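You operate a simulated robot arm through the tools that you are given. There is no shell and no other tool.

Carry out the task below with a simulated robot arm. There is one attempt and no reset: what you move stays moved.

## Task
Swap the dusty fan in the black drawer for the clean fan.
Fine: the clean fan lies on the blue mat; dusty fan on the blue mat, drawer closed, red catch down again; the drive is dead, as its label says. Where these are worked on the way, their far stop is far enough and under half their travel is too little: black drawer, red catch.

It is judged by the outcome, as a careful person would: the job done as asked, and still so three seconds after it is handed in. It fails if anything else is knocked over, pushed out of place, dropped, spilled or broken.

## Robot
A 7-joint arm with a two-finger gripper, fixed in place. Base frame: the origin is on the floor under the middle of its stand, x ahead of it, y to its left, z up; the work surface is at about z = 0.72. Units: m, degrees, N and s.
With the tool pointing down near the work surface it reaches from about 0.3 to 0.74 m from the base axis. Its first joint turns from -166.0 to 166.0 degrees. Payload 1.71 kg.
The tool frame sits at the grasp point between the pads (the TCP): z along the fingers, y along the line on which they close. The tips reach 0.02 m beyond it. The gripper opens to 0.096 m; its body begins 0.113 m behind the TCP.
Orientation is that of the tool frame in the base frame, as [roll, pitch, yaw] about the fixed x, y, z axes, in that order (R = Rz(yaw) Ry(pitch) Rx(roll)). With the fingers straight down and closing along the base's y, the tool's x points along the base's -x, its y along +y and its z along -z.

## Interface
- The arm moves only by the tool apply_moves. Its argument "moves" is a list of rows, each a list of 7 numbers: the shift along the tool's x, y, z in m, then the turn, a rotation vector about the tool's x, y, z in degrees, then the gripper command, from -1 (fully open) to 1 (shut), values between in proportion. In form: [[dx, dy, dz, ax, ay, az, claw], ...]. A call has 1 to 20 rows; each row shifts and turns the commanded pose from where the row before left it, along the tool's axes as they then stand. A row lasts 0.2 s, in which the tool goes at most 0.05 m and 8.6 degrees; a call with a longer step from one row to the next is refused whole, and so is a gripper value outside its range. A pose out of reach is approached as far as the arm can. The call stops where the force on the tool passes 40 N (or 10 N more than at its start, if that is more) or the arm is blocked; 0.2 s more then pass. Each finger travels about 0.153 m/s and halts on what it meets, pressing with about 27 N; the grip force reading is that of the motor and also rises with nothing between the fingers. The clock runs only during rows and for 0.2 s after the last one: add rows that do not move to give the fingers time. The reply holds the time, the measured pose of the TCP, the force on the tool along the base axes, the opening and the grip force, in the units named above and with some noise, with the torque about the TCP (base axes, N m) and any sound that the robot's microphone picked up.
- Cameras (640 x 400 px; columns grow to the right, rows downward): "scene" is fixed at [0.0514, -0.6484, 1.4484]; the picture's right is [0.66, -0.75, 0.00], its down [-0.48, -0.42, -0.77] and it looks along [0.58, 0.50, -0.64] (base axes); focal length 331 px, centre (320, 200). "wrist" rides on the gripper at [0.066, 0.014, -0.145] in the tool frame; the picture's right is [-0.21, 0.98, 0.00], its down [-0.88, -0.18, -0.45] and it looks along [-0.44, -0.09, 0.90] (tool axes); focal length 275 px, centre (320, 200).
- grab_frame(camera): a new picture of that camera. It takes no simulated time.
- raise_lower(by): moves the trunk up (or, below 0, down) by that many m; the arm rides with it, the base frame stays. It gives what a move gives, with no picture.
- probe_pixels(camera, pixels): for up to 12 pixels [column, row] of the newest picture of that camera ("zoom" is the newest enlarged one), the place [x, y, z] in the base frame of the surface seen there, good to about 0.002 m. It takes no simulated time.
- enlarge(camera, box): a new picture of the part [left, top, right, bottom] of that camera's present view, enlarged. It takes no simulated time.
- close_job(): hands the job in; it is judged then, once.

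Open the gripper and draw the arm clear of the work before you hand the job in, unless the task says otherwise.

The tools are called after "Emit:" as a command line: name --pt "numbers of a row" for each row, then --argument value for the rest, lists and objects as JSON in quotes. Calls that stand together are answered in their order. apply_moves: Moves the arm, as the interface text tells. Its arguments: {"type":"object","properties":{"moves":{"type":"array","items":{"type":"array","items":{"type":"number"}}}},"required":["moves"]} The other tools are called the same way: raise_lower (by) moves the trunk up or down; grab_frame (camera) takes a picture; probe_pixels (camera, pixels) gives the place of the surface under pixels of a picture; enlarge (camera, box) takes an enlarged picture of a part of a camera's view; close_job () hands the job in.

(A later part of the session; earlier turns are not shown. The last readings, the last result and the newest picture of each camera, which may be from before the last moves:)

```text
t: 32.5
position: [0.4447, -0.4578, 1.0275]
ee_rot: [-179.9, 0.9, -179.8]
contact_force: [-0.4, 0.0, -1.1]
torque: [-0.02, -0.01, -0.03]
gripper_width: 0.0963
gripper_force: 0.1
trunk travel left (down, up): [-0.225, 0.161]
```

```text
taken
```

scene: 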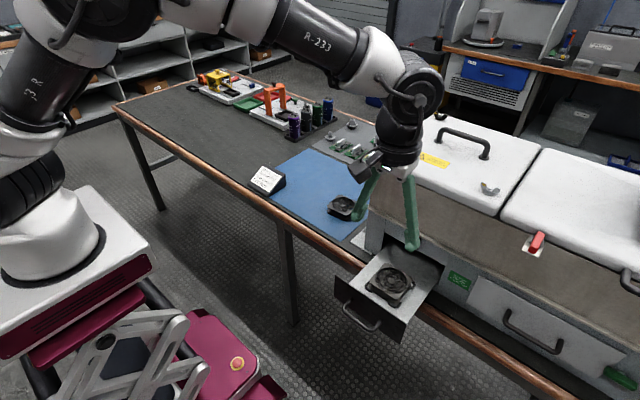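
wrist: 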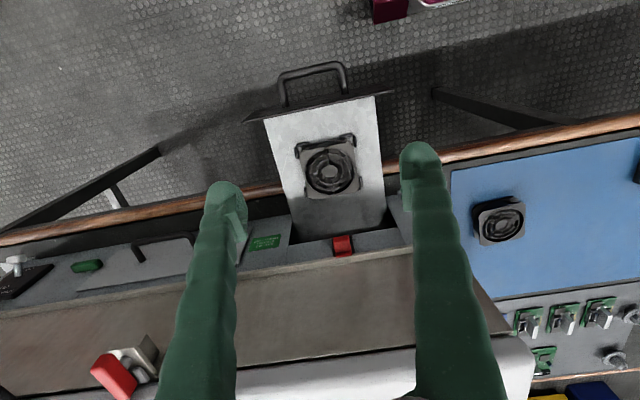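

The tool now points straight down and the wrist camera sees both fans, the dusty one at (330,170) and the clean one at (498,222). I'll enlarge both and measure their corners.

Emit:
enlarge --camera "wrist" --box '[282, 125, 378, 205]'

Emit:
probe_pixels --camera "wrist" --pixels '[[302, 145], [353, 138], [362, 185], [310, 198], [330, 170], [300, 155], [358, 150], [312, 203], [360, 196]]'

Emit:
enlarge --camera "wrist" --box '[450, 180, 546, 260]'

```text
5.00 times, centred on (330, 165) of wrist
```

zoom: 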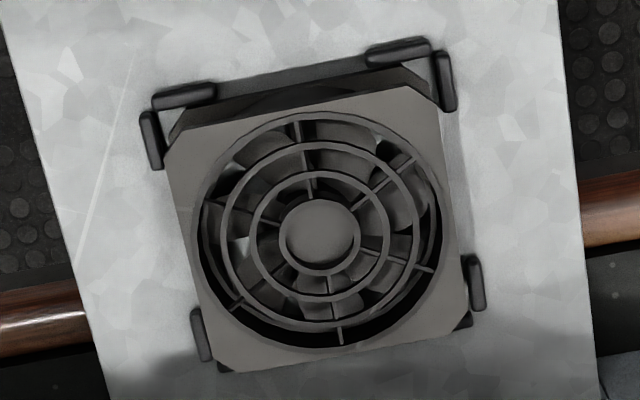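

```text
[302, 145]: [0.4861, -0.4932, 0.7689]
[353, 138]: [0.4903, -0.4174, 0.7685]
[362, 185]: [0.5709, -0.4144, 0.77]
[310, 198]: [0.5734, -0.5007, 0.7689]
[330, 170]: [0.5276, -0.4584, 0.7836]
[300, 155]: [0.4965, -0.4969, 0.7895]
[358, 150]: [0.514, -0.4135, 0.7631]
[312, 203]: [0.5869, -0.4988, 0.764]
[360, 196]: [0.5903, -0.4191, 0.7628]
```

```text
5.00 times, centred on (498, 220) of wrist
```

zoom: 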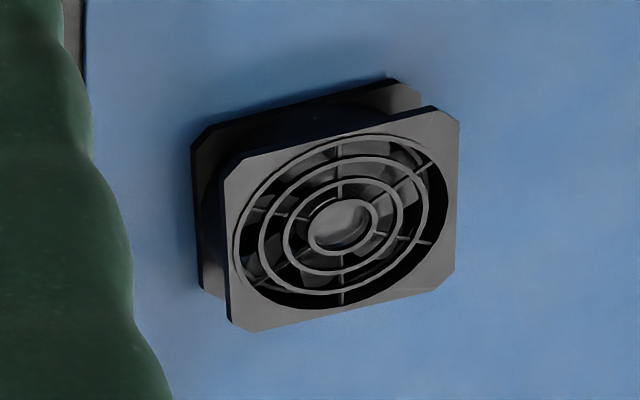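

Both fans lie grille-up. I'll probe the dusty fan's top-face corners precisely.

Emit:
enlarge --camera "wrist" --box '[282, 125, 378, 205]'

Emit:
probe_pixels --camera "zoom" --pixels '[[320, 235], [167, 155], [195, 130], [405, 90], [440, 110], [470, 305], [450, 330], [235, 370], [205, 345], [180, 250], [457, 205], [300, 110]]'

```text
5.00 times, centred on (330, 165) of wrist
```

zoom: 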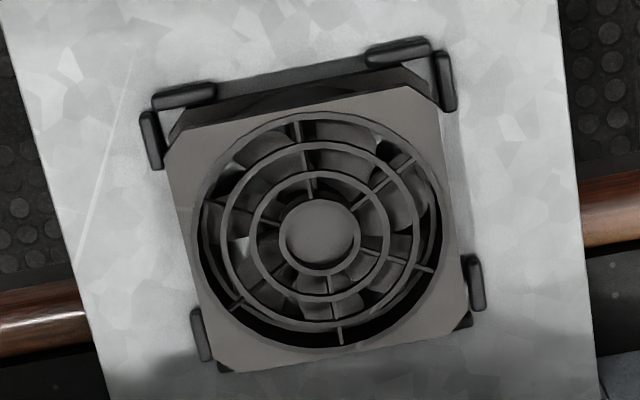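

```text
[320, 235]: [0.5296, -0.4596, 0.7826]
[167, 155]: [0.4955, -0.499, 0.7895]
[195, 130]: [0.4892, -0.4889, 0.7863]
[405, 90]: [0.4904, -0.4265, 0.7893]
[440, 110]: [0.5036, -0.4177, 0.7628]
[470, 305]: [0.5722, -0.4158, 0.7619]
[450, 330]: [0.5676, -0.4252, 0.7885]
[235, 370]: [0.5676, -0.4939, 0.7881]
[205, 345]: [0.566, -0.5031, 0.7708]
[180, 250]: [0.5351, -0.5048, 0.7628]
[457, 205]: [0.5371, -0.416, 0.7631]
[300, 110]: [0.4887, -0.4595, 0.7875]
```

The dusty fan's top face spans x 0.489–0.569 and y -0.499 to -0.419, with centre about (0.529, -0.459), aligned with the drawer. I'll move above it and descend to a z≈0.85 check height.

Emit:
apply_moves --pt "-0.021 -0.0003 0 0 0.9 0 -1" --pt "-0.021 -0.0003 0 0 0 0 -1" --pt "-0.021 -0.0003 0 0 0 0 -1" --pt "-0.021 -0.0003 0 0 0 0 -1" --pt "0 0 0.03 0 0 0 -1" --pt "0 0 0.03 0 0 0 -1" --pt "0 0 0.03 0 0 0 -1" --pt "0 0 0.03 0 0 0 -1" --pt "0 0 0.03 0 0 0 -1" --pt "0 0 0.02 0 0 0 -1" --pt "0 0 0 0 0 0 -1"

Emit:
grab_frame --camera "wrist"

Emit:
grab_frame --camera "scene"

```text
t: 34.9
position: [0.5305, -0.4587, 0.8585]
ee_rot: [179.9, 0.0, -179.7]
contact_force: [0.2, -0.4, -0.2]
torque: [0.01, 0.01, -0.01]
gripper_width: 0.0959
gripper_force: 0.0
trunk travel left (down, up): [-0.225, 0.161]
```

```text
taken
```

wrist: 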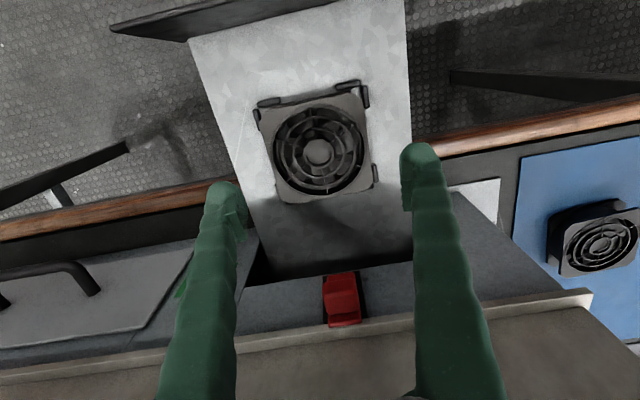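

```text
taken
```

scene: 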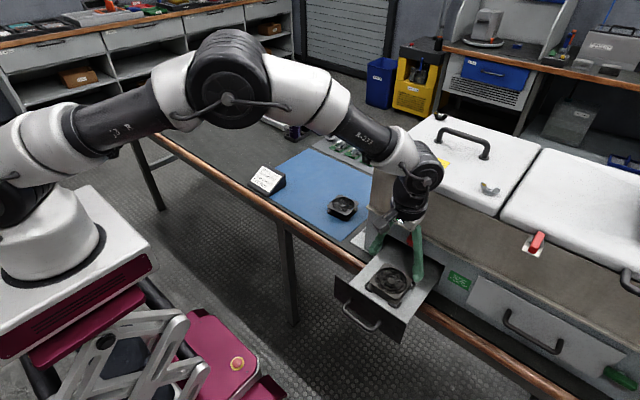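

The tool is centred above the dusty fan with the fingers straddling it. Before descending another 70 mm, I'll check the clearance between the wrist and the cabinet.

Emit:
enlarge --camera "scene" --box '[340, 120, 500, 320]'

Emit:
probe_pixels --camera "scene" --pixels '[[440, 170], [432, 185], [422, 212], [412, 225], [418, 250], [440, 210], [430, 150], [415, 170], [470, 208], [384, 240], [385, 200]]'

```text
2.00 times, centred on (420, 220) of scene
```

zoom: 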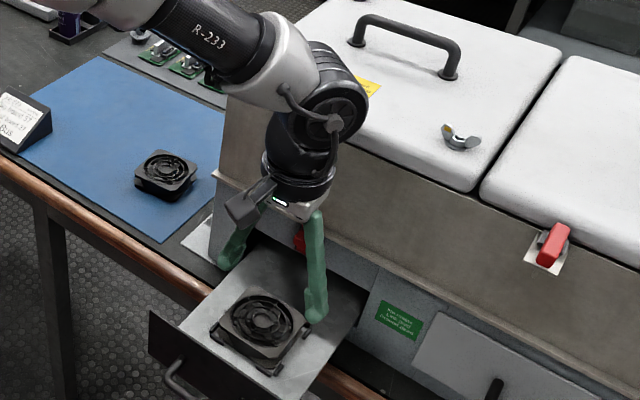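

```text
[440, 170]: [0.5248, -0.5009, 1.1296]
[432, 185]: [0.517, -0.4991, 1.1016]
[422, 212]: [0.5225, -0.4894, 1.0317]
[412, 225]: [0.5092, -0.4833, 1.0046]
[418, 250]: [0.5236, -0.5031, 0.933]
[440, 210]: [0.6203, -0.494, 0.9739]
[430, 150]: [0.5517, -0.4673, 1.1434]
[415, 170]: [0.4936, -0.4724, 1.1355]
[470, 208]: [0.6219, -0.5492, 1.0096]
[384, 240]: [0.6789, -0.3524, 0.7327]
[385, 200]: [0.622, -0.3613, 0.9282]
```

The cabinet face is at x≈0.62 and the wrist at about x≤0.58, so there is clearance. I'll descend to TCP z≈0.787, which puts the fingertips about 3 mm above the tray.

Emit:
apply_moves --pt "0.0005 0 0.02 0 0 0 -1" --pt "0.0005 0 0.02 0 0 0 -1" --pt "0.0005 0 0.015 0 0 0 -1" --pt "0 0 0.01 0 0 0 -1" --pt "0 0 0.006 0 0 0 -1" --pt "0 0 0 0 0 0 -1"

Emit:
grab_frame --camera "wrist"

Emit:
enlarge --camera "scene" --box '[350, 220, 450, 310]'

```text
t: 36.3
position: [0.5284, -0.4592, 0.7859]
ee_rot: [-180.0, 0.0, -179.7]
contact_force: [-0.1, -0.7, 0.5]
torque: [0.0, -0.04, -0.03]
gripper_width: 0.0961
gripper_force: 0.0
trunk travel left (down, up): [-0.225, 0.161]
```

```text
taken
```

wrist: 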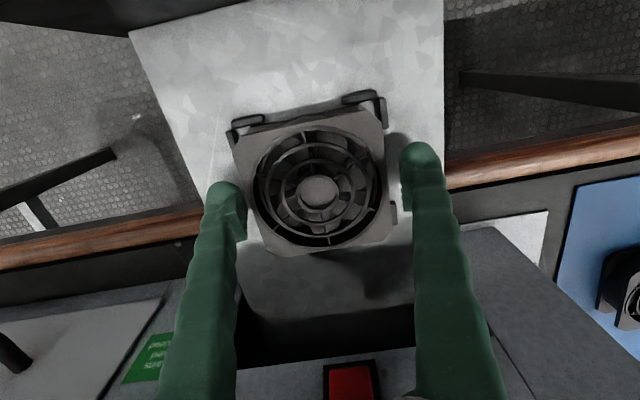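

```text
4.44 times, centred on (400, 265) of scene
```

zoom: 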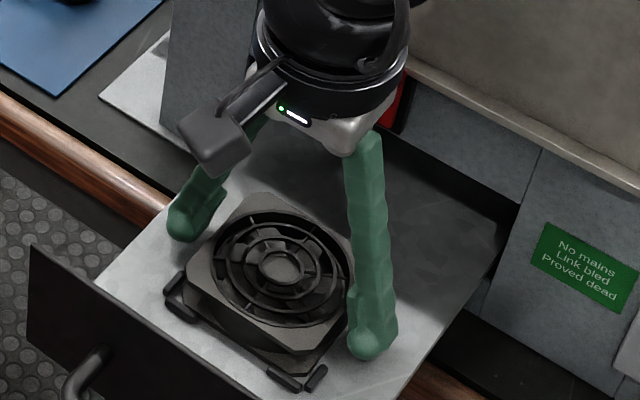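

The fingers straddle the fan's mid-sides, clear of the brackets. I'll close gently on the fan.

Emit:
apply_moves --pt "0 0 0 0 0 0 -0.8" --pt "0 0 0 0 0 0 -0.7" --pt "0 0 0 0 0 0 -0.6" --pt "0 0 0 0 0 0 -0.4" --pt "0 0 0 0 0 0 -0.4"

Emit:
grab_frame --camera "wrist"

```text
t: 37.5
position: [0.5292, -0.4582, 0.7872]
ee_rot: [-179.9, 0.0, -179.7]
contact_force: [0.4, 0.1, 0.8]
torque: [0.02, 0.01, 0.06]
gripper_width: 0.081
gripper_force: 26.7
trunk travel left (down, up): [-0.225, 0.161]
```

```text
taken
```

wrist: 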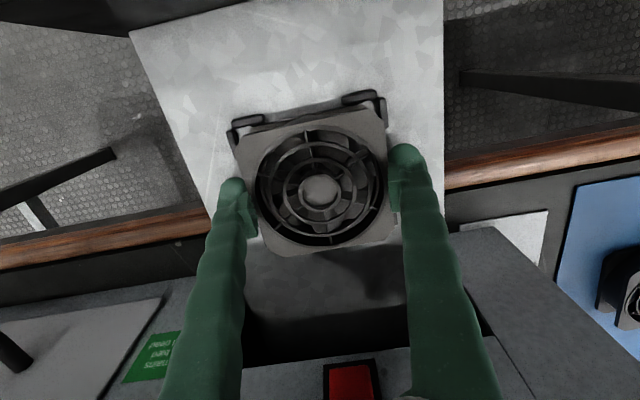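

The fan is gripped at 81 mm width with 27 N. I'll lift it straight up slowly and check that it comes free.

Emit:
apply_moves --pt "0 0 -0.004 0 0 0 -0.4" --pt "0 0 -0.006 0 0 0 -0.4" --pt "0 0 -0.01 0 0 0 -0.4" --pt "0 0 -0.015 0 0 0 -0.4" --pt "0 0 -0.015 0 0 0 -0.4"

Emit:
grab_frame --camera "wrist"

Emit:
enlarge --camera "scene" --box '[350, 220, 450, 310]'

```text
t: 38.7
position: [0.5278, -0.4596, 0.8378]
ee_rot: [-180.0, 0.0, -179.7]
contact_force: [-0.1, -0.6, -0.5]
torque: [0.02, -0.06, 0.03]
gripper_width: 0.0807
gripper_force: 27.0
trunk travel left (down, up): [-0.225, 0.161]
```

```text
taken
```

wrist: 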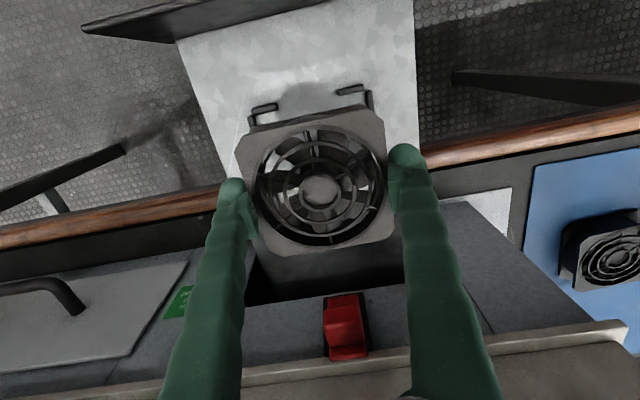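

```text
4.44 times, centred on (400, 265) of scene
```

zoom: 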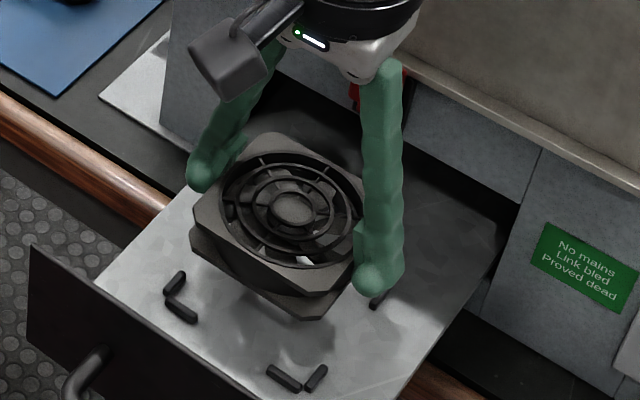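

The fan is free and the empty tray shows its corner brackets. I'll raise it, carry it left in front of the cabinet, then move over the mat to about (0.675, -0.025), well away from the clean fan and the label block.

Emit:
apply_moves --pt "0 0 -0.03 0 0 0 -0.4" --pt "0 0 -0.03 0 0 0 -0.4" --pt "0 0 -0.03 0 0 0 -0.4" --pt "0 0.02 0 0 0 0 -0.4" --pt "0 0.035 0 0 0 0 -0.4" --pt "0 0.035 0 0 0 0 -0.4" --pt "0 0.035 0 0 0 0 -0.4" --pt "0 0.035 0 0 0 0 -0.4" --pt "0 0.035 0 0 0 0 -0.4" --pt "0 0.035 0 0 0 0 -0.4" --pt "0 0.035 0 0 0 0 -0.4" --pt "0 0.035 0 0 0 0 -0.4" --pt "-0.025 0.023 0 0 0 0 -0.4" --pt "-0.025 0.023 0 0 0 0 -0.4" --pt "-0.025 0.023 0 0 0 0 -0.4" --pt "-0.025 0.023 0 0 0 0 -0.4" --pt "-0.025 0.023 0 0 0 0 -0.4" --pt "-0.022 0.02 0 0 0 0 -0.4" --pt "0 0 0 0 0 0 -0.4"

Emit:
grab_frame --camera "wrist"

Emit:
grab_frame --camera "scene"

```text
t: 42.7
position: [0.6738, -0.0221, 0.9269]
ee_rot: [180.0, 0.0, -179.8]
contact_force: [0.2, -0.1, -0.7]
torque: [0.0, -0.01, 0.03]
gripper_width: 0.0806
gripper_force: 26.9
trunk travel left (down, up): [-0.225, 0.161]
```

```text
taken
```

wrist: 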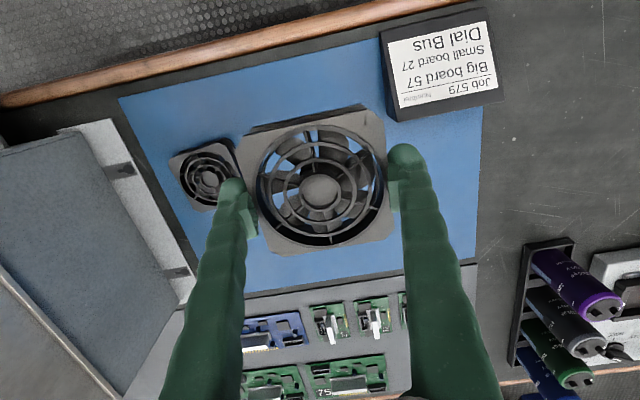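

```text
taken
```

scene: 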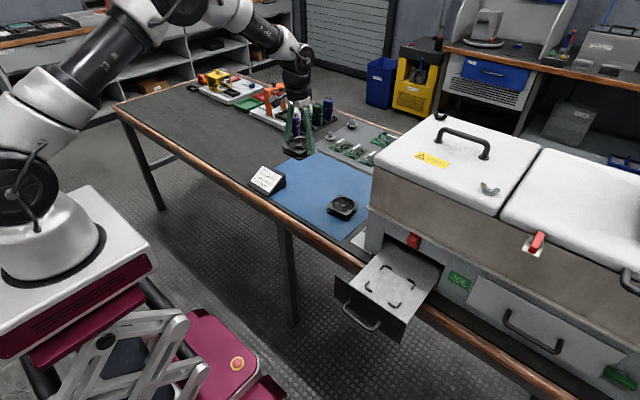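

The fan is held above the mat. I'll check the mat's edges and the label block's position relative to the drop spot.

Emit:
probe_pixels --camera "wrist" --pixels '[[480, 125], [465, 258], [122, 102], [250, 290], [390, 118], [395, 105], [498, 95], [205, 172], [175, 160], [225, 143], [245, 165], [205, 208]]'

```text
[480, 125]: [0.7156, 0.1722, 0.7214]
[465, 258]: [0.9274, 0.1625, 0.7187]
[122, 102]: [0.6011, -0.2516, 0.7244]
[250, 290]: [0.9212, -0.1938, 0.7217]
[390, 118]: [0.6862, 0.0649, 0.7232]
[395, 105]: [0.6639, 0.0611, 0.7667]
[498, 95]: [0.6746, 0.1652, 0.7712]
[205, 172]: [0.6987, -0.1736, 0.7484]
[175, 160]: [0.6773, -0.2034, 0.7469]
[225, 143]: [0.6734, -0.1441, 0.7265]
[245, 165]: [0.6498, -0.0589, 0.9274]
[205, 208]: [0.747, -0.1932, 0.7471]
```

The label block occupies y≥0.06 at x 0.58–0.68, so I'll shift the drop to y≈-0.035 for finger clearance, then descend to just above the mat (TCP z≈0.749).

Emit:
apply_moves --pt "0 -0.006 0.01 0 0 0 -0.4" --pt "0 -0.007 0.02 0 0 0 -0.4" --pt "0 0 0.025 0 0 0 -0.4" --pt "0 0 0.025 0 0 0 -0.4" --pt "0 0 0.025 0 0 0 -0.4" --pt "0 0 0.025 0 0 0 -0.4" --pt "0 0 0.025 0 0 0 -0.4" --pt "0 0 0.015 0 0 0 -0.4" --pt "0 0 0.008 0 0 0 -0.4" --pt "0 0 0 0 0 0 -0.4"

Emit:
enlarge --camera "scene" --box '[240, 110, 400, 230]'

```text
t: 44.9
position: [0.6734, -0.0357, 0.7484]
ee_rot: [-179.9, 0.0, -179.7]
contact_force: [1.2, 0.5, -0.4]
torque: [-0.03, -0.03, 0.01]
gripper_width: 0.0806
gripper_force: 26.7
trunk travel left (down, up): [-0.225, 0.161]
```

```text
3.33 times, centred on (320, 170) of scene
```

zoom: 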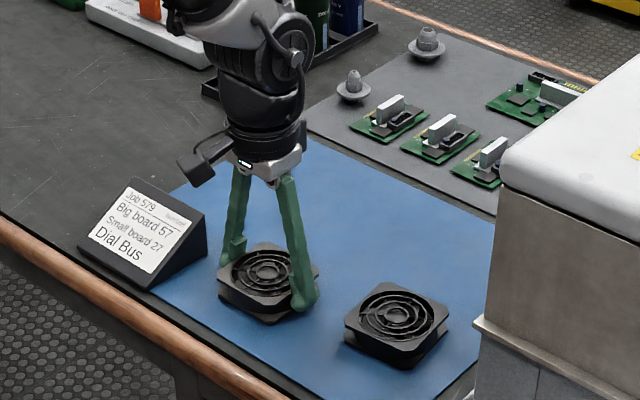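

The fan is a few millimetres above the mat. I'll lower in 1 mm steps until contact shows in the vertical force.

Emit:
apply_moves --pt "0 0 0.001 0 0 0 -0.4" --pt "0 0 0.001 0 0 0 -0.4" --pt "0 0 0.001 0 0 0 -0.4" --pt "0 0 0 0 0 0 -0.4"

```text
t: 45.9
position: [0.6737, -0.0359, 0.7456]
ee_rot: [-180.0, 0.1, -179.7]
contact_force: [-2.2, 1.5, 6.0]
torque: [-0.15, 0.13, 0.04]
gripper_width: 0.0808
gripper_force: 26.9
trunk travel left (down, up): [-0.225, 0.161]
```

The vertical force of 6 N shows the fan is resting on the mat. I'll open the fingers slowly and rise.

Emit:
apply_moves --pt "0 0 0 0 0 0 -0.6" --pt "0 0 0 0 0 0 -0.75" --pt "0 0 0 0 0 0 -0.9" --pt "0 0 0 0 0 0 -1" --pt "0 0 0 0 0 0 -1" --pt "0 0 -0.01 0 0 0 -1" --pt "0 0 -0.02 0 0 0 -1" --pt "0 0 -0.03 0 0 0 -1" --pt "0 0 -0.03 0 0 0 -1" --pt "0 0 -0.03 0 0 0 -1" --pt "0 0 0 0 0 0 -1"

Emit:
grab_frame --camera "wrist"

Emit:
enlarge --camera "scene" --box '[240, 110, 400, 230]'

```text
t: 48.3
position: [0.6736, -0.0359, 0.8635]
ee_rot: [179.9, 0.1, -179.7]
contact_force: [0.3, -0.5, -0.6]
torque: [0.01, 0.03, 0.0]
gripper_width: 0.0961
gripper_force: 0.1
trunk travel left (down, up): [-0.225, 0.161]
```

```text
taken
```

wrist: 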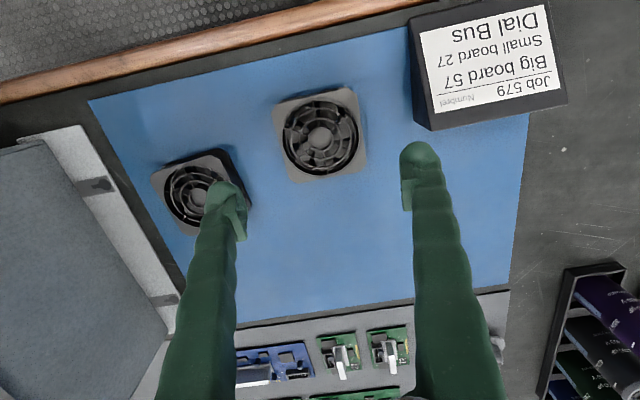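

```text
3.33 times, centred on (320, 170) of scene
```

zoom: 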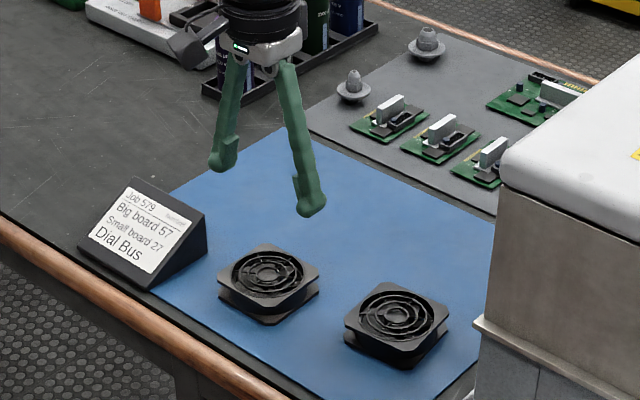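

The dusty fan rests flat on the mat. I'll move to above the clean fan and look at it unobstructed.

Emit:
apply_moves --pt "0.003 0 -0.025 0 0 0 -1" --pt "0.003 -0.027 -0.03 0 0 0 -1" --pt "0.003 -0.027 0 0 0 0 -1" --pt "0.003 -0.027 0 0 0 0 -1" --pt "0.003 -0.027 0 0 0 0 -1" --pt "0.003 -0.027 0 0 0 0 -1" --pt "0 0 0 0 0 0 -1"

Emit:
grab_frame --camera "wrist"

Emit:
enlarge --camera "wrist" --box '[250, 100, 410, 220]'

```text
t: 49.9
position: [0.6573, -0.1708, 0.92]
ee_rot: [179.9, -0.1, -179.6]
contact_force: [0.0, 0.0, -0.2]
torque: [0.03, 0.02, -0.01]
gripper_width: 0.0962
gripper_force: 0.0
trunk travel left (down, up): [-0.225, 0.161]
```

```text
taken
```

wrist: 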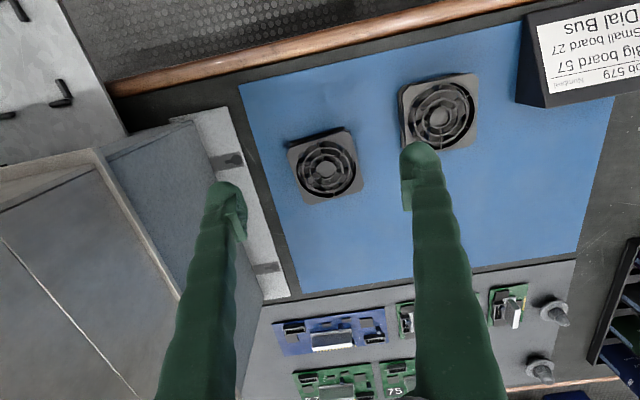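

```text
3.33 times, centred on (330, 160) of wrist
```

zoom: 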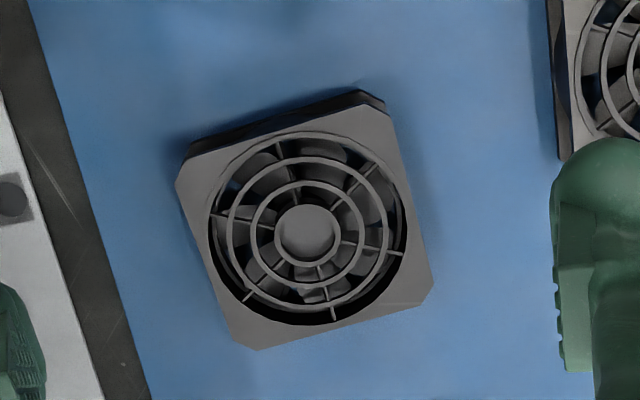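

I'll probe the clean fan's top-face edges to get its size, centre and yaw.

Emit:
probe_pixels --camera "zoom" --pixels '[[180, 190], [198, 162], [362, 106], [385, 122], [432, 272], [418, 303], [260, 347], [236, 330], [305, 232], [208, 262], [405, 195], [340, 325]]'

Emit:
probe_pixels --camera "wrist" --pixels '[[403, 95], [412, 85], [472, 76], [478, 90], [440, 113], [472, 138], [408, 140]]'

```text
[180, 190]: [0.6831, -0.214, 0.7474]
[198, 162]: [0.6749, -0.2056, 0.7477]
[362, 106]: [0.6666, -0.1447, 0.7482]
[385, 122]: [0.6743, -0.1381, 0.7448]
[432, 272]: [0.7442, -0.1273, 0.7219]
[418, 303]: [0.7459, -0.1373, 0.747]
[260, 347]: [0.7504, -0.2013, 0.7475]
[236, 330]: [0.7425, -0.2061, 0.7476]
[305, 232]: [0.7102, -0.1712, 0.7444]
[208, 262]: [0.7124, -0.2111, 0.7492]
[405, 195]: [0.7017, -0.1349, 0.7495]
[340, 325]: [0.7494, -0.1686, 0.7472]
```

```text
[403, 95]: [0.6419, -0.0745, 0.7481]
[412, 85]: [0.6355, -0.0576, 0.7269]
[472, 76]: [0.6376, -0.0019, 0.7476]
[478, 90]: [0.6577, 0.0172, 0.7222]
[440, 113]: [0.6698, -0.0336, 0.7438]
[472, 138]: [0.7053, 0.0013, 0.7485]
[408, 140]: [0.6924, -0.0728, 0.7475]
```

The clean fan's centre is near (0.710, -0.1715) with a yaw of roughly +7°. I'll zoom in tighter for more precise edge measurements.

Emit:
enlarge --camera "wrist" --box '[280, 122, 370, 212]'

Emit:
probe_pixels --camera "zoom" --pixels '[[160, 140], [210, 125], [260, 110], [310, 95], [360, 80], [400, 140], [415, 190], [430, 240], [105, 200], [120, 250], [140, 300], [155, 340]]'

```text
4.44 times, centred on (325, 167) of wrist
```

zoom: 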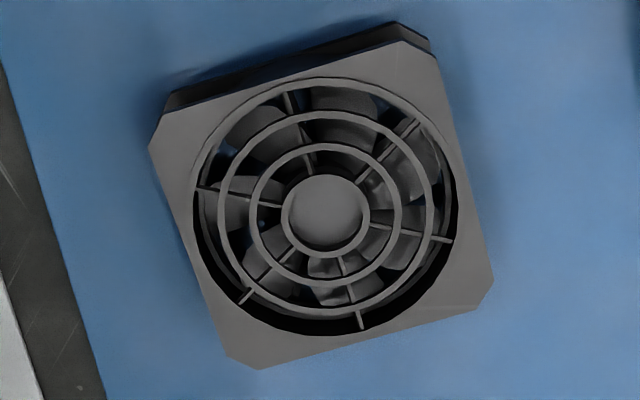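

```text
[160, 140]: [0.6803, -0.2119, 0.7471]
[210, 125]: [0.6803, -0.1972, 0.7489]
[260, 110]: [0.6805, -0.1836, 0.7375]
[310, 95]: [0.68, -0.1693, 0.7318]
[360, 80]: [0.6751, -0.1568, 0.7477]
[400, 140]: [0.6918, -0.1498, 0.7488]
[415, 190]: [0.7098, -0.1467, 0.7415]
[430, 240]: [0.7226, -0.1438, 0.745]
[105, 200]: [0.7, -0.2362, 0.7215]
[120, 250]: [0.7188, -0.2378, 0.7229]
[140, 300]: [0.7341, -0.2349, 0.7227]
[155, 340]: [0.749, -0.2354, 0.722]
```

I'll probe points just inside the visible top-face corners.

Emit:
probe_pixels --camera "zoom" --pixels '[[170, 117], [396, 48], [434, 68], [488, 275], [474, 303], [264, 363], [232, 350], [154, 150], [325, 213]]'

```text
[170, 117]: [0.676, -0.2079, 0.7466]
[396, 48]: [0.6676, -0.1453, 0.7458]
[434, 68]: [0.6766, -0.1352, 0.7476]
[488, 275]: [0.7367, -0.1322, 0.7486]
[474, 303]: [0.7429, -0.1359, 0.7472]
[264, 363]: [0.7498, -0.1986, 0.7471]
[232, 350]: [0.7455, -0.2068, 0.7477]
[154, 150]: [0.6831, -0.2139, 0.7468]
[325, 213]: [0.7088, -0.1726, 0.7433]
```

The clean fan's centre averages to (0.7098, -0.172) with a yaw of about +6°. I'll move over it, turn the tool +6° about vertical, and descend to a check height.

Emit:
apply_moves --pt "-0.018 -0.0004 0 0 0 0 -1" --pt "-0.018 -0.0004 0 0 0 0 -1" --pt "-0.0165 -0.0004 0 0 0 0 -1" --pt "0 0 0 0 0 -6 -1" --pt "0 0 0.03 0 0 0 -1" --pt "0 0 0.03 0 0 0 -1" --pt "0 0 0.03 0 0 0 -1" --pt "0 0 0 0 0 0 -1"

Emit:
grab_frame --camera "wrist"

Emit:
enlarge --camera "scene" --box '[260, 100, 420, 240]'

```text
t: 51.7
position: [0.7105, -0.17, 0.8316]
ee_rot: [180.0, 0.0, -173.7]
contact_force: [0.1, -0.4, -0.3]
torque: [0.02, -0.02, 0.02]
gripper_width: 0.0959
gripper_force: 0.1
trunk travel left (down, up): [-0.225, 0.161]
```

```text
taken
```

wrist: 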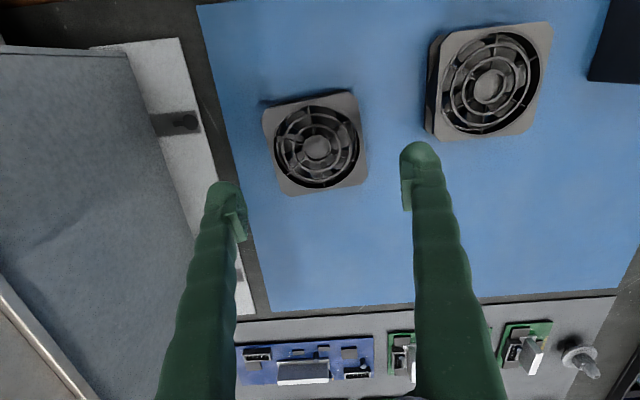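

```text
2.86 times, centred on (340, 170) of scene
```

zoom: 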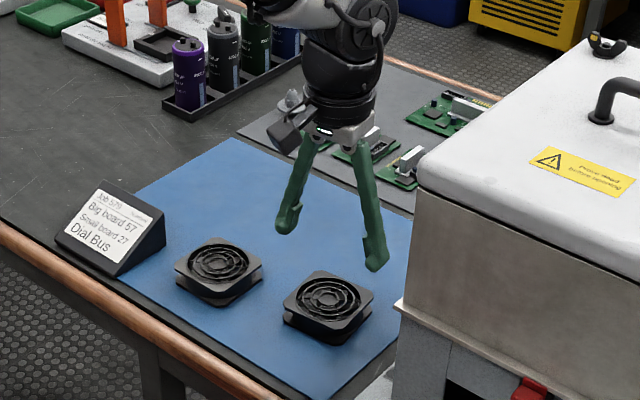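

The fan sits centred between the fingers at (316,147). I'll check its remaining misalignment with a tighter zoom before descending.

Emit:
enlarge --camera "wrist" --box '[250, 80, 382, 206]'

Emit:
probe_pixels --camera "wrist" --pixels '[[274, 107], [350, 94], [357, 101], [366, 175], [361, 183], [292, 193], [284, 187], [266, 116], [316, 147]]'

```text
3.17 times, centred on (316, 143) of wrist
```

zoom: 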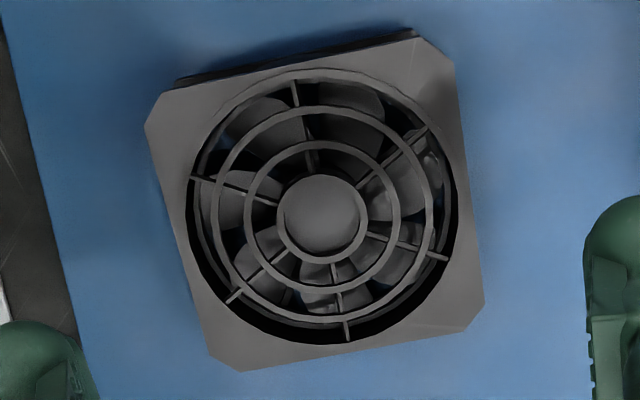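

```text
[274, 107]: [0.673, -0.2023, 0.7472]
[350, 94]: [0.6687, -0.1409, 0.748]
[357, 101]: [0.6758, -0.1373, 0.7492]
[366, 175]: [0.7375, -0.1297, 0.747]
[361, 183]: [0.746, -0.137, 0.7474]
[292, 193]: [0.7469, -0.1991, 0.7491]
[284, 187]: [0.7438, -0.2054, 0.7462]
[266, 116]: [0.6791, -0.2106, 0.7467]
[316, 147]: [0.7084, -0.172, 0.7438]
```

The averaged estimate is centre (0.709, -0.171), yaw ≈5°, so the grip needs only tiny corrections. I'll also look at the empty tray's brackets to plan the placement.

Emit:
enlarge --camera "scene" --box '[340, 240, 440, 310]'

Emit:
probe_pixels --camera "zoom" --pixels '[[320, 200]]'

```text
5.71 times, centred on (390, 275) of scene
```

zoom: 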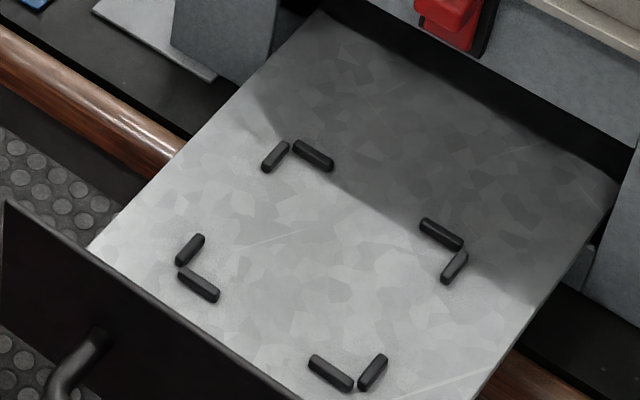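

```text
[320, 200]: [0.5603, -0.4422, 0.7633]
```

The tray has four L-shaped corner brackets, which define the pocket. I'll measure each bar.

Emit:
probe_pixels --camera "zoom" --pixels '[[275, 155], [313, 154], [441, 232], [454, 265], [190, 247], [198, 282], [331, 371], [373, 370], [305, 148], [430, 226], [205, 288], [320, 366]]'

```text
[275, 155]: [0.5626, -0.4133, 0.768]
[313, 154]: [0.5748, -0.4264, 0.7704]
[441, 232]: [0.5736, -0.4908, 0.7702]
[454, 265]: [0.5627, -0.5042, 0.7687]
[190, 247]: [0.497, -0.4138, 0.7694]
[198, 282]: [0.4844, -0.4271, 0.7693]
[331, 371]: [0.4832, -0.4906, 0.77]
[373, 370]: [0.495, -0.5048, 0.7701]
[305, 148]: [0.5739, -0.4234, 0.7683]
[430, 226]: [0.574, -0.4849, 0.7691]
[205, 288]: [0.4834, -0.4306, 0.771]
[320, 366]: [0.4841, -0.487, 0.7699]
```

The pocket is centred at (0.529, -0.459) with about 84 mm inside, so there's roughly 2 mm clearance all round. Now I descend on the clean fan to TCP z≈0.746 with a small correction.

Emit:
apply_moves --pt "0.001 -0.001 0.02 0 0 0.7 -1" --pt "0 0 0.02 0 0 0 -1" --pt "0 0 0.02 0 0 0 -1" --pt "0 0 0.015 0 0 0 -1" --pt "0 0 0.0105 0 0 0 -1" --pt "0 0 0 0 0 0 -1"

Emit:
grab_frame --camera "wrist"

Emit:
enlarge --camera "scene" --box '[260, 100, 420, 240]'

```text
t: 52.8
position: [0.6982, -0.1734, 0.7702]
ee_rot: [-179.9, 1.1, -174.4]
contact_force: [-1.4, 0.2, 0.0]
torque: [-0.03, -0.13, 0.0]
gripper_width: 0.0958
gripper_force: 0.0
trunk travel left (down, up): [-0.225, 0.161]
stopped in row 5: the arm was blocked; the commanded pose is now the measured one
```

```text
taken
```

wrist: 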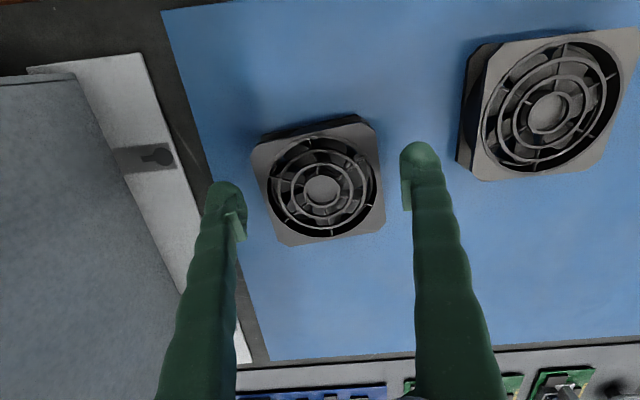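

```text
2.86 times, centred on (340, 170) of scene
```

zoom: 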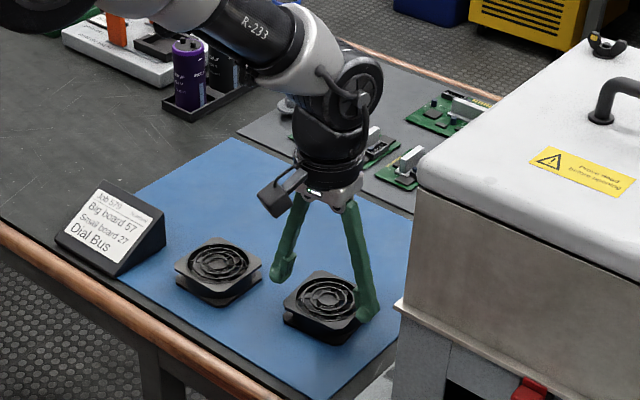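

The arm ran out of reach at (0.698, -0.173, 0.770) without touching the fan. I'll rise clear, then lower the trunk so the arm can extend further at this height.

Emit:
apply_moves --pt "0 0 -0.02 0 0 0 -1" --pt "0.002 0 -0.03 0 0 0 -1" --pt "0.004 0 -0.03 0 0 0 -1" --pt "0.006 0 -0.03 0 0 0 -1" --pt "0.006 0 -0.03 0 0 0 -1" --pt "0 0 -0.02 0 0 0 -1" --pt "0 0 0 0 0 0 -1"

Emit:
grab_frame --camera "scene"

```text
t: 54.4
position: [0.679, -0.1756, 0.9272]
ee_rot: [-180.0, 0.8, -174.4]
contact_force: [0.2, -0.4, -0.2]
torque: [0.01, 0.03, 0.03]
gripper_width: 0.0961
gripper_force: 0.1
trunk travel left (down, up): [-0.225, 0.161]
```

```text
taken
```

scene: 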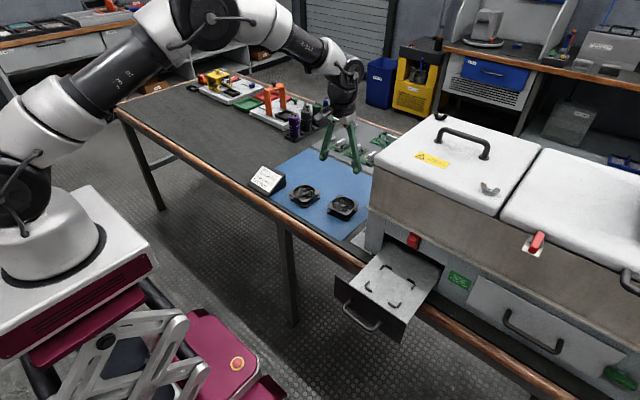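

The tool is well clear at z=0.927 and the elbow is high, so lowering the trunk by 0.10 m is safe (TCP would come to about z=0.827).

Emit:
raise_lower --by -0.1

Emit:
grab_frame --camera "scene"

Emit:
grab_frame --camera "wrist"

```text
t: 55.7
position: [0.6796, -0.1739, 0.8282]
ee_rot: [-179.9, 0.9, -174.5]
contact_force: [0.2, 0.3, 0.9]
torque: [0.02, 0.0, -0.01]
gripper_width: 0.0962
gripper_force: 0.0
trunk travel left (down, up): [-0.125, 0.261]
```

```text
taken
```

scene: 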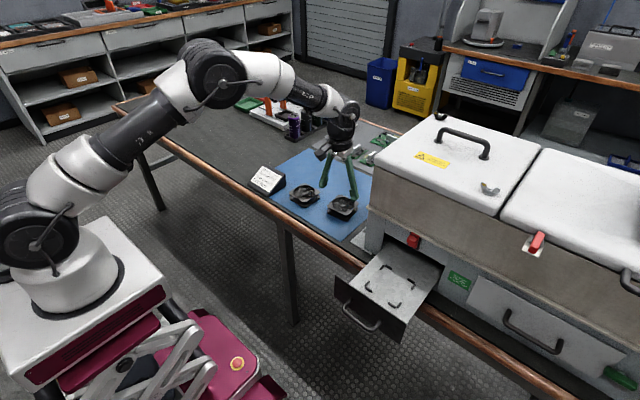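

```text
taken
```

wrist: 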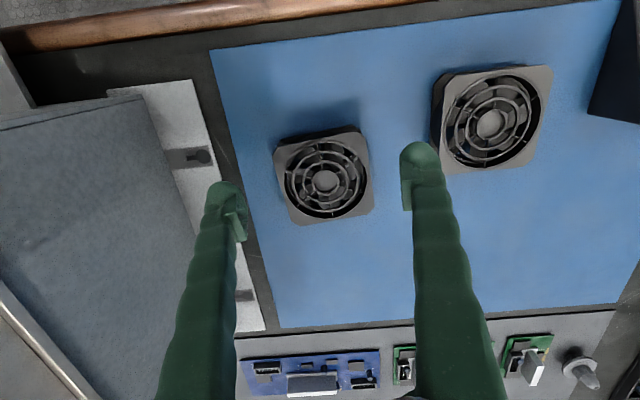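

The trunk is down 0.10 m with everything undisturbed. I'll shift over the fan's centre and correct the 0.9° pitch.

Emit:
apply_moves --pt "-0.01 0 0 0 0.9 0 -1" --pt "-0.01 0 0 0 0 0 -1" --pt "-0.0096 -0.0003 0 0 0 0 -1" --pt "0 0 0 0 0 0 -1"

Emit:
grab_frame --camera "wrist"

```text
t: 56.7
position: [0.7094, -0.1713, 0.8281]
ee_rot: [-179.8, -0.1, -174.5]
contact_force: [0.9, -0.3, -0.2]
torque: [0.0, 0.0, -0.01]
gripper_width: 0.0959
gripper_force: 0.0
trunk travel left (down, up): [-0.125, 0.261]
```

```text
taken
```

wrist: 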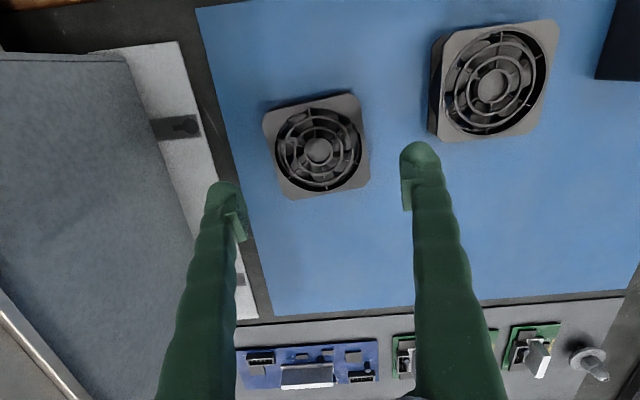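

The tool is now at (0.709, -0.171) directly over the fan, level. I'll descend to TCP z≈0.746.

Emit:
apply_moves --pt "0 0 0.02 0 0 0 -1" --pt "0 0 0.02 0 0 0 -1" --pt "0 0 0.02 0 0 0 -1" --pt "0 0 0.014 0 0 0 -1" --pt "0 0 0.008 0 0 0 -1" --pt "0 0 0 0 0 0 -1"

Emit:
grab_frame --camera "wrist"

Emit:
enlarge --camera "scene" --box '[260, 100, 420, 240]'

```text
t: 58.1
position: [0.7089, -0.1727, 0.7452]
ee_rot: [-179.9, -0.1, -174.4]
contact_force: [0.5, 0.0, 0.2]
torque: [-0.02, 0.0, -0.03]
gripper_width: 0.0961
gripper_force: 0.0
trunk travel left (down, up): [-0.125, 0.261]
```

```text
taken
```

wrist: 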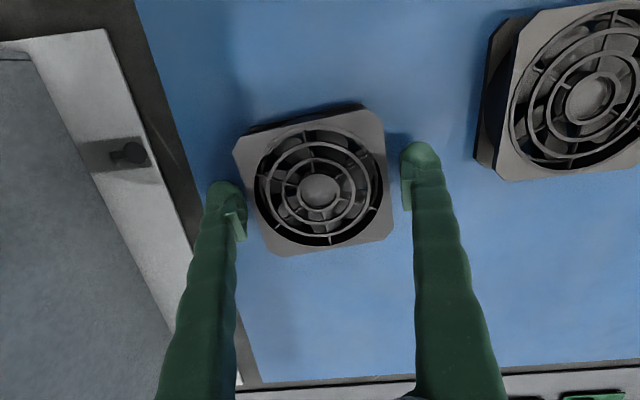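

```text
2.86 times, centred on (340, 170) of scene
```

zoom: 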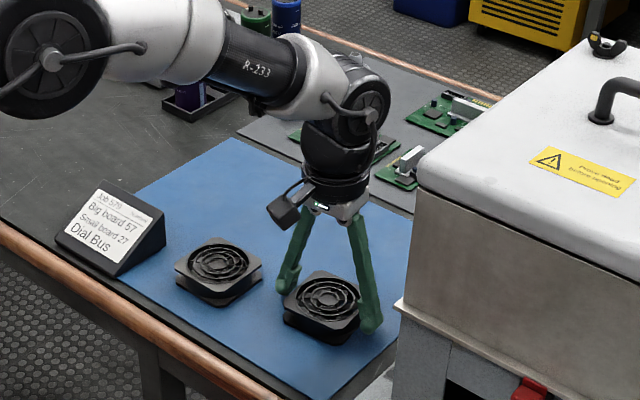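

The fan is centred between the fingers, with the hub at (319,191), the same as when I gripped the dusty fan. I'll close gently.

Emit:
apply_moves --pt "0 0 0 0 0 0 -0.8" --pt "0 0 0 0 0 0 -0.7" --pt "0 0 0 0 0 0 -0.6" --pt "0 0 0 0 0 0 -0.4" --pt "0 0 0 0 0 0 -0.4"

Emit:
grab_frame --camera "wrist"

```text
t: 59.3
position: [0.709, -0.1724, 0.7458]
ee_rot: [-179.9, -0.2, -174.4]
contact_force: [-0.6, -1.0, 2.3]
torque: [-0.02, 0.03, 0.1]
gripper_width: 0.081
gripper_force: 26.6
trunk travel left (down, up): [-0.125, 0.261]
```

```text
taken
```

wrist: 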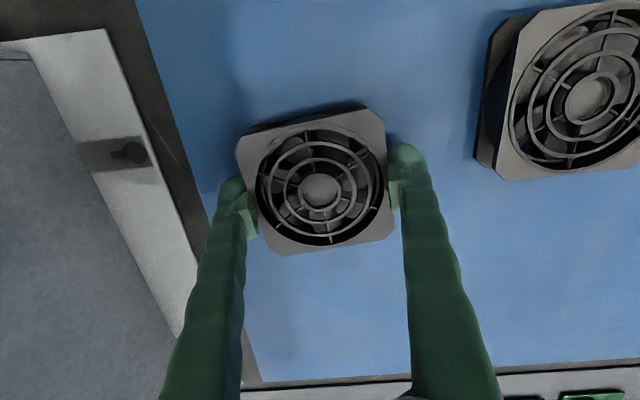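

The clean fan is gripped at the same 81 mm width and same hub pixel as before. I'll lift it 30 mm and check the hold.

Emit:
apply_moves --pt "0 0 -0.005 0 0 0 -0.4" --pt "0 0 -0.01 0 0 0 -0.4" --pt "0 0 -0.015 0 0 0 -0.4" --pt "0 0 -0.02 0 0 0 -0.4" --pt "0 0 0 0 0 0 -0.4"

Emit:
grab_frame --camera "wrist"

Emit:
enlarge --camera "scene" --box '[260, 100, 420, 240]'

```text
t: 60.5
position: [0.7102, -0.1701, 0.7951]
ee_rot: [-179.9, 0.0, -174.3]
contact_force: [-0.6, -0.2, -1.2]
torque: [0.0, 0.01, 0.0]
gripper_width: 0.0807
gripper_force: 27.3
trunk travel left (down, up): [-0.125, 0.261]
```

```text
taken
```

wrist: 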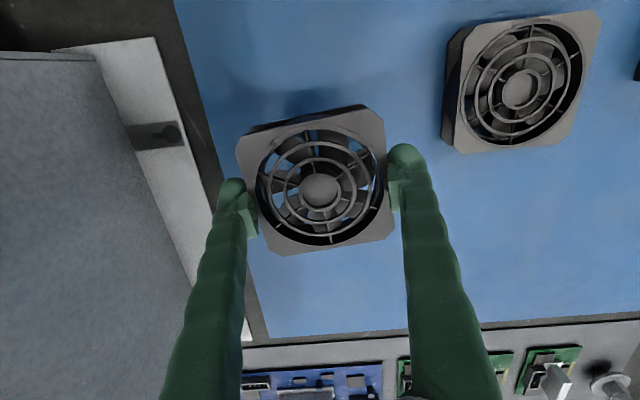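

```text
2.86 times, centred on (340, 170) of scene
```

zoom: 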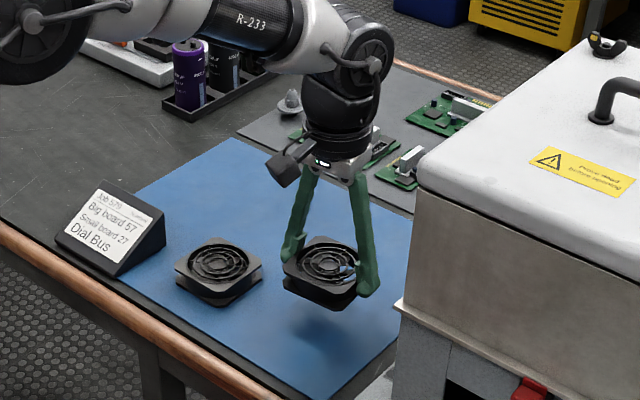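

The fan is held firmly and level. I'll raise the trunk back by 0.10 m, which lifts the fan to about z=0.895 and restores the reach geometry used at the drawer.

Emit:
raise_lower --by 0.1

Emit:
enlarge --camera "wrist" --box '[220, 90, 420, 270]'

```text
t: 61.8
position: [0.7101, -0.1711, 0.895]
ee_rot: [-180.0, -0.2, -174.4]
contact_force: [0.2, -0.2, -1.0]
torque: [-0.03, 0.02, 0.02]
gripper_width: 0.0808
gripper_force: 26.6
trunk travel left (down, up): [-0.225, 0.161]
```

```text
2.22 times, centred on (320, 180) of wrist
```

zoom: 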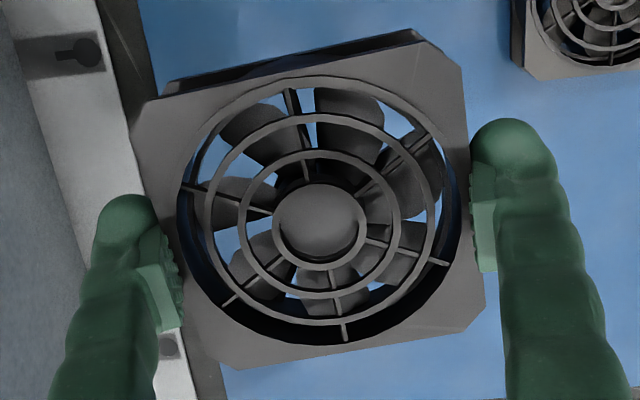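

The hold looks identical to before. I'll square the tool to the base axes, pull back in x away from the cabinet's left side, then move right until above the drawer pocket.

Emit:
apply_moves --pt "0 0 -0.01 0 0 2.8 -0.4" --pt "0 0 -0.01 0 0 2.8 -0.4" --pt "0.025 0 -0.01 0 0 0 -0.4" --pt "0.035 0 0 0 0 0 -0.4" --pt "0.035 0 0 0 0 0 -0.4" --pt "0.035 0 0 0 0 0 -0.4" --pt "0.035 0 0 0 0 0 -0.4" --pt "0.016 -0.015 0 0 0 0 -0.4" --pt "0 -0.03 0 0 0 0 -0.4" --pt "0 -0.035 0 0 0 0 -0.4" --pt "0 -0.035 0 0 0 0 -0.4" --pt "0 -0.035 0 0 0 0 -0.4" --pt "0 -0.035 0 0 0 0 -0.4" --pt "0 -0.035 0 0 0 0 -0.4" --pt "0 -0.035 0 0 0 0 -0.4" --pt "0 -0.025 0 0 0 0 -0.4" --pt "0 -0.008 0 0 0 0 -0.4" --pt "0 0 0 0 0 0 -0.4"

Emit:
grab_frame --camera "wrist"

Emit:
grab_frame --camera "scene"

```text
t: 65.6
position: [0.5271, -0.4576, 0.9263]
ee_rot: [-179.9, -0.1, 180.0]
contact_force: [-0.1, -1.1, -0.2]
torque: [0.01, -0.02, -0.01]
gripper_width: 0.0806
gripper_force: 27.0
trunk travel left (down, up): [-0.225, 0.161]
```

```text
taken
```

wrist: 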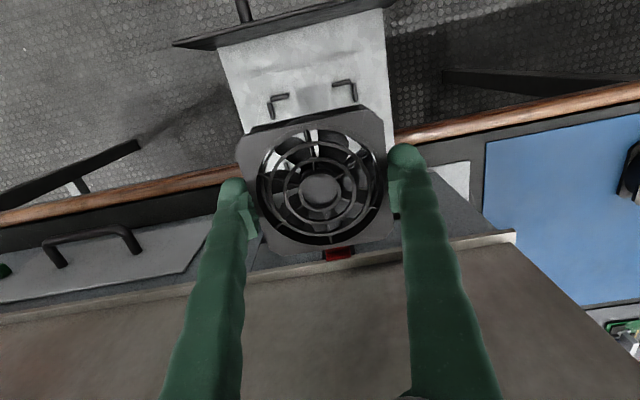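

```text
taken
```

scene: 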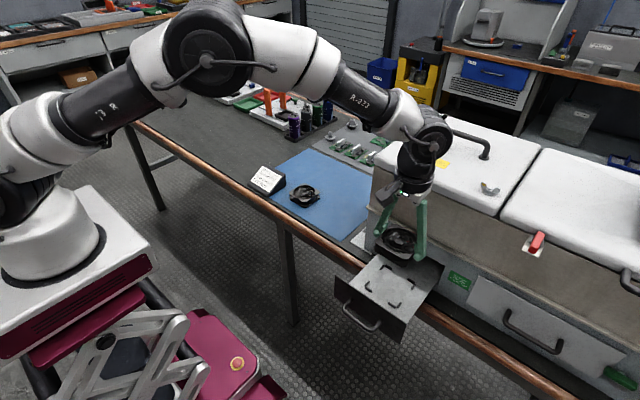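

The fan is above the drawer. I'll measure the held fan's corners to determine its true centre and yaw before lowering.

Emit:
enlarge --camera "wrist" --box '[220, 90, 420, 270]'

Emit:
probe_pixels --camera "zoom" --pixels '[[160, 98], [418, 48], [456, 70], [482, 298], [462, 330], [240, 366], [205, 345], [136, 130], [320, 222]]'

```text
2.22 times, centred on (320, 180) of wrist
```

zoom: 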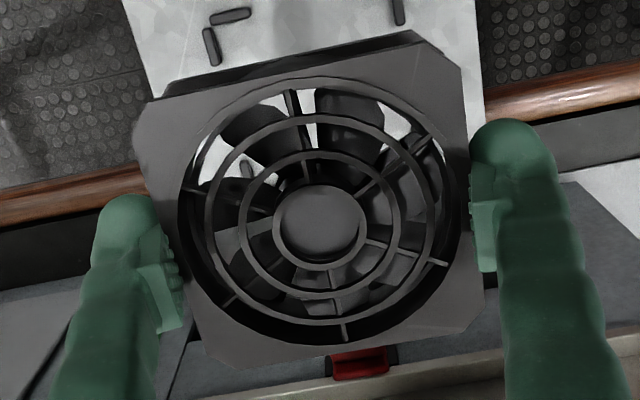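

```text
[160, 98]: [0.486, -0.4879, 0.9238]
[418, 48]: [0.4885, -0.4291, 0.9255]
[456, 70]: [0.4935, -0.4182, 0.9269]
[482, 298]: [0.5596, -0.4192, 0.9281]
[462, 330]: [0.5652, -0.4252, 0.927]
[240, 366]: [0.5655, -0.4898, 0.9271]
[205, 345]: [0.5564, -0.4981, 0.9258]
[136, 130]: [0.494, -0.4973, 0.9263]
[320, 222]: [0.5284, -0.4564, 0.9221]
```

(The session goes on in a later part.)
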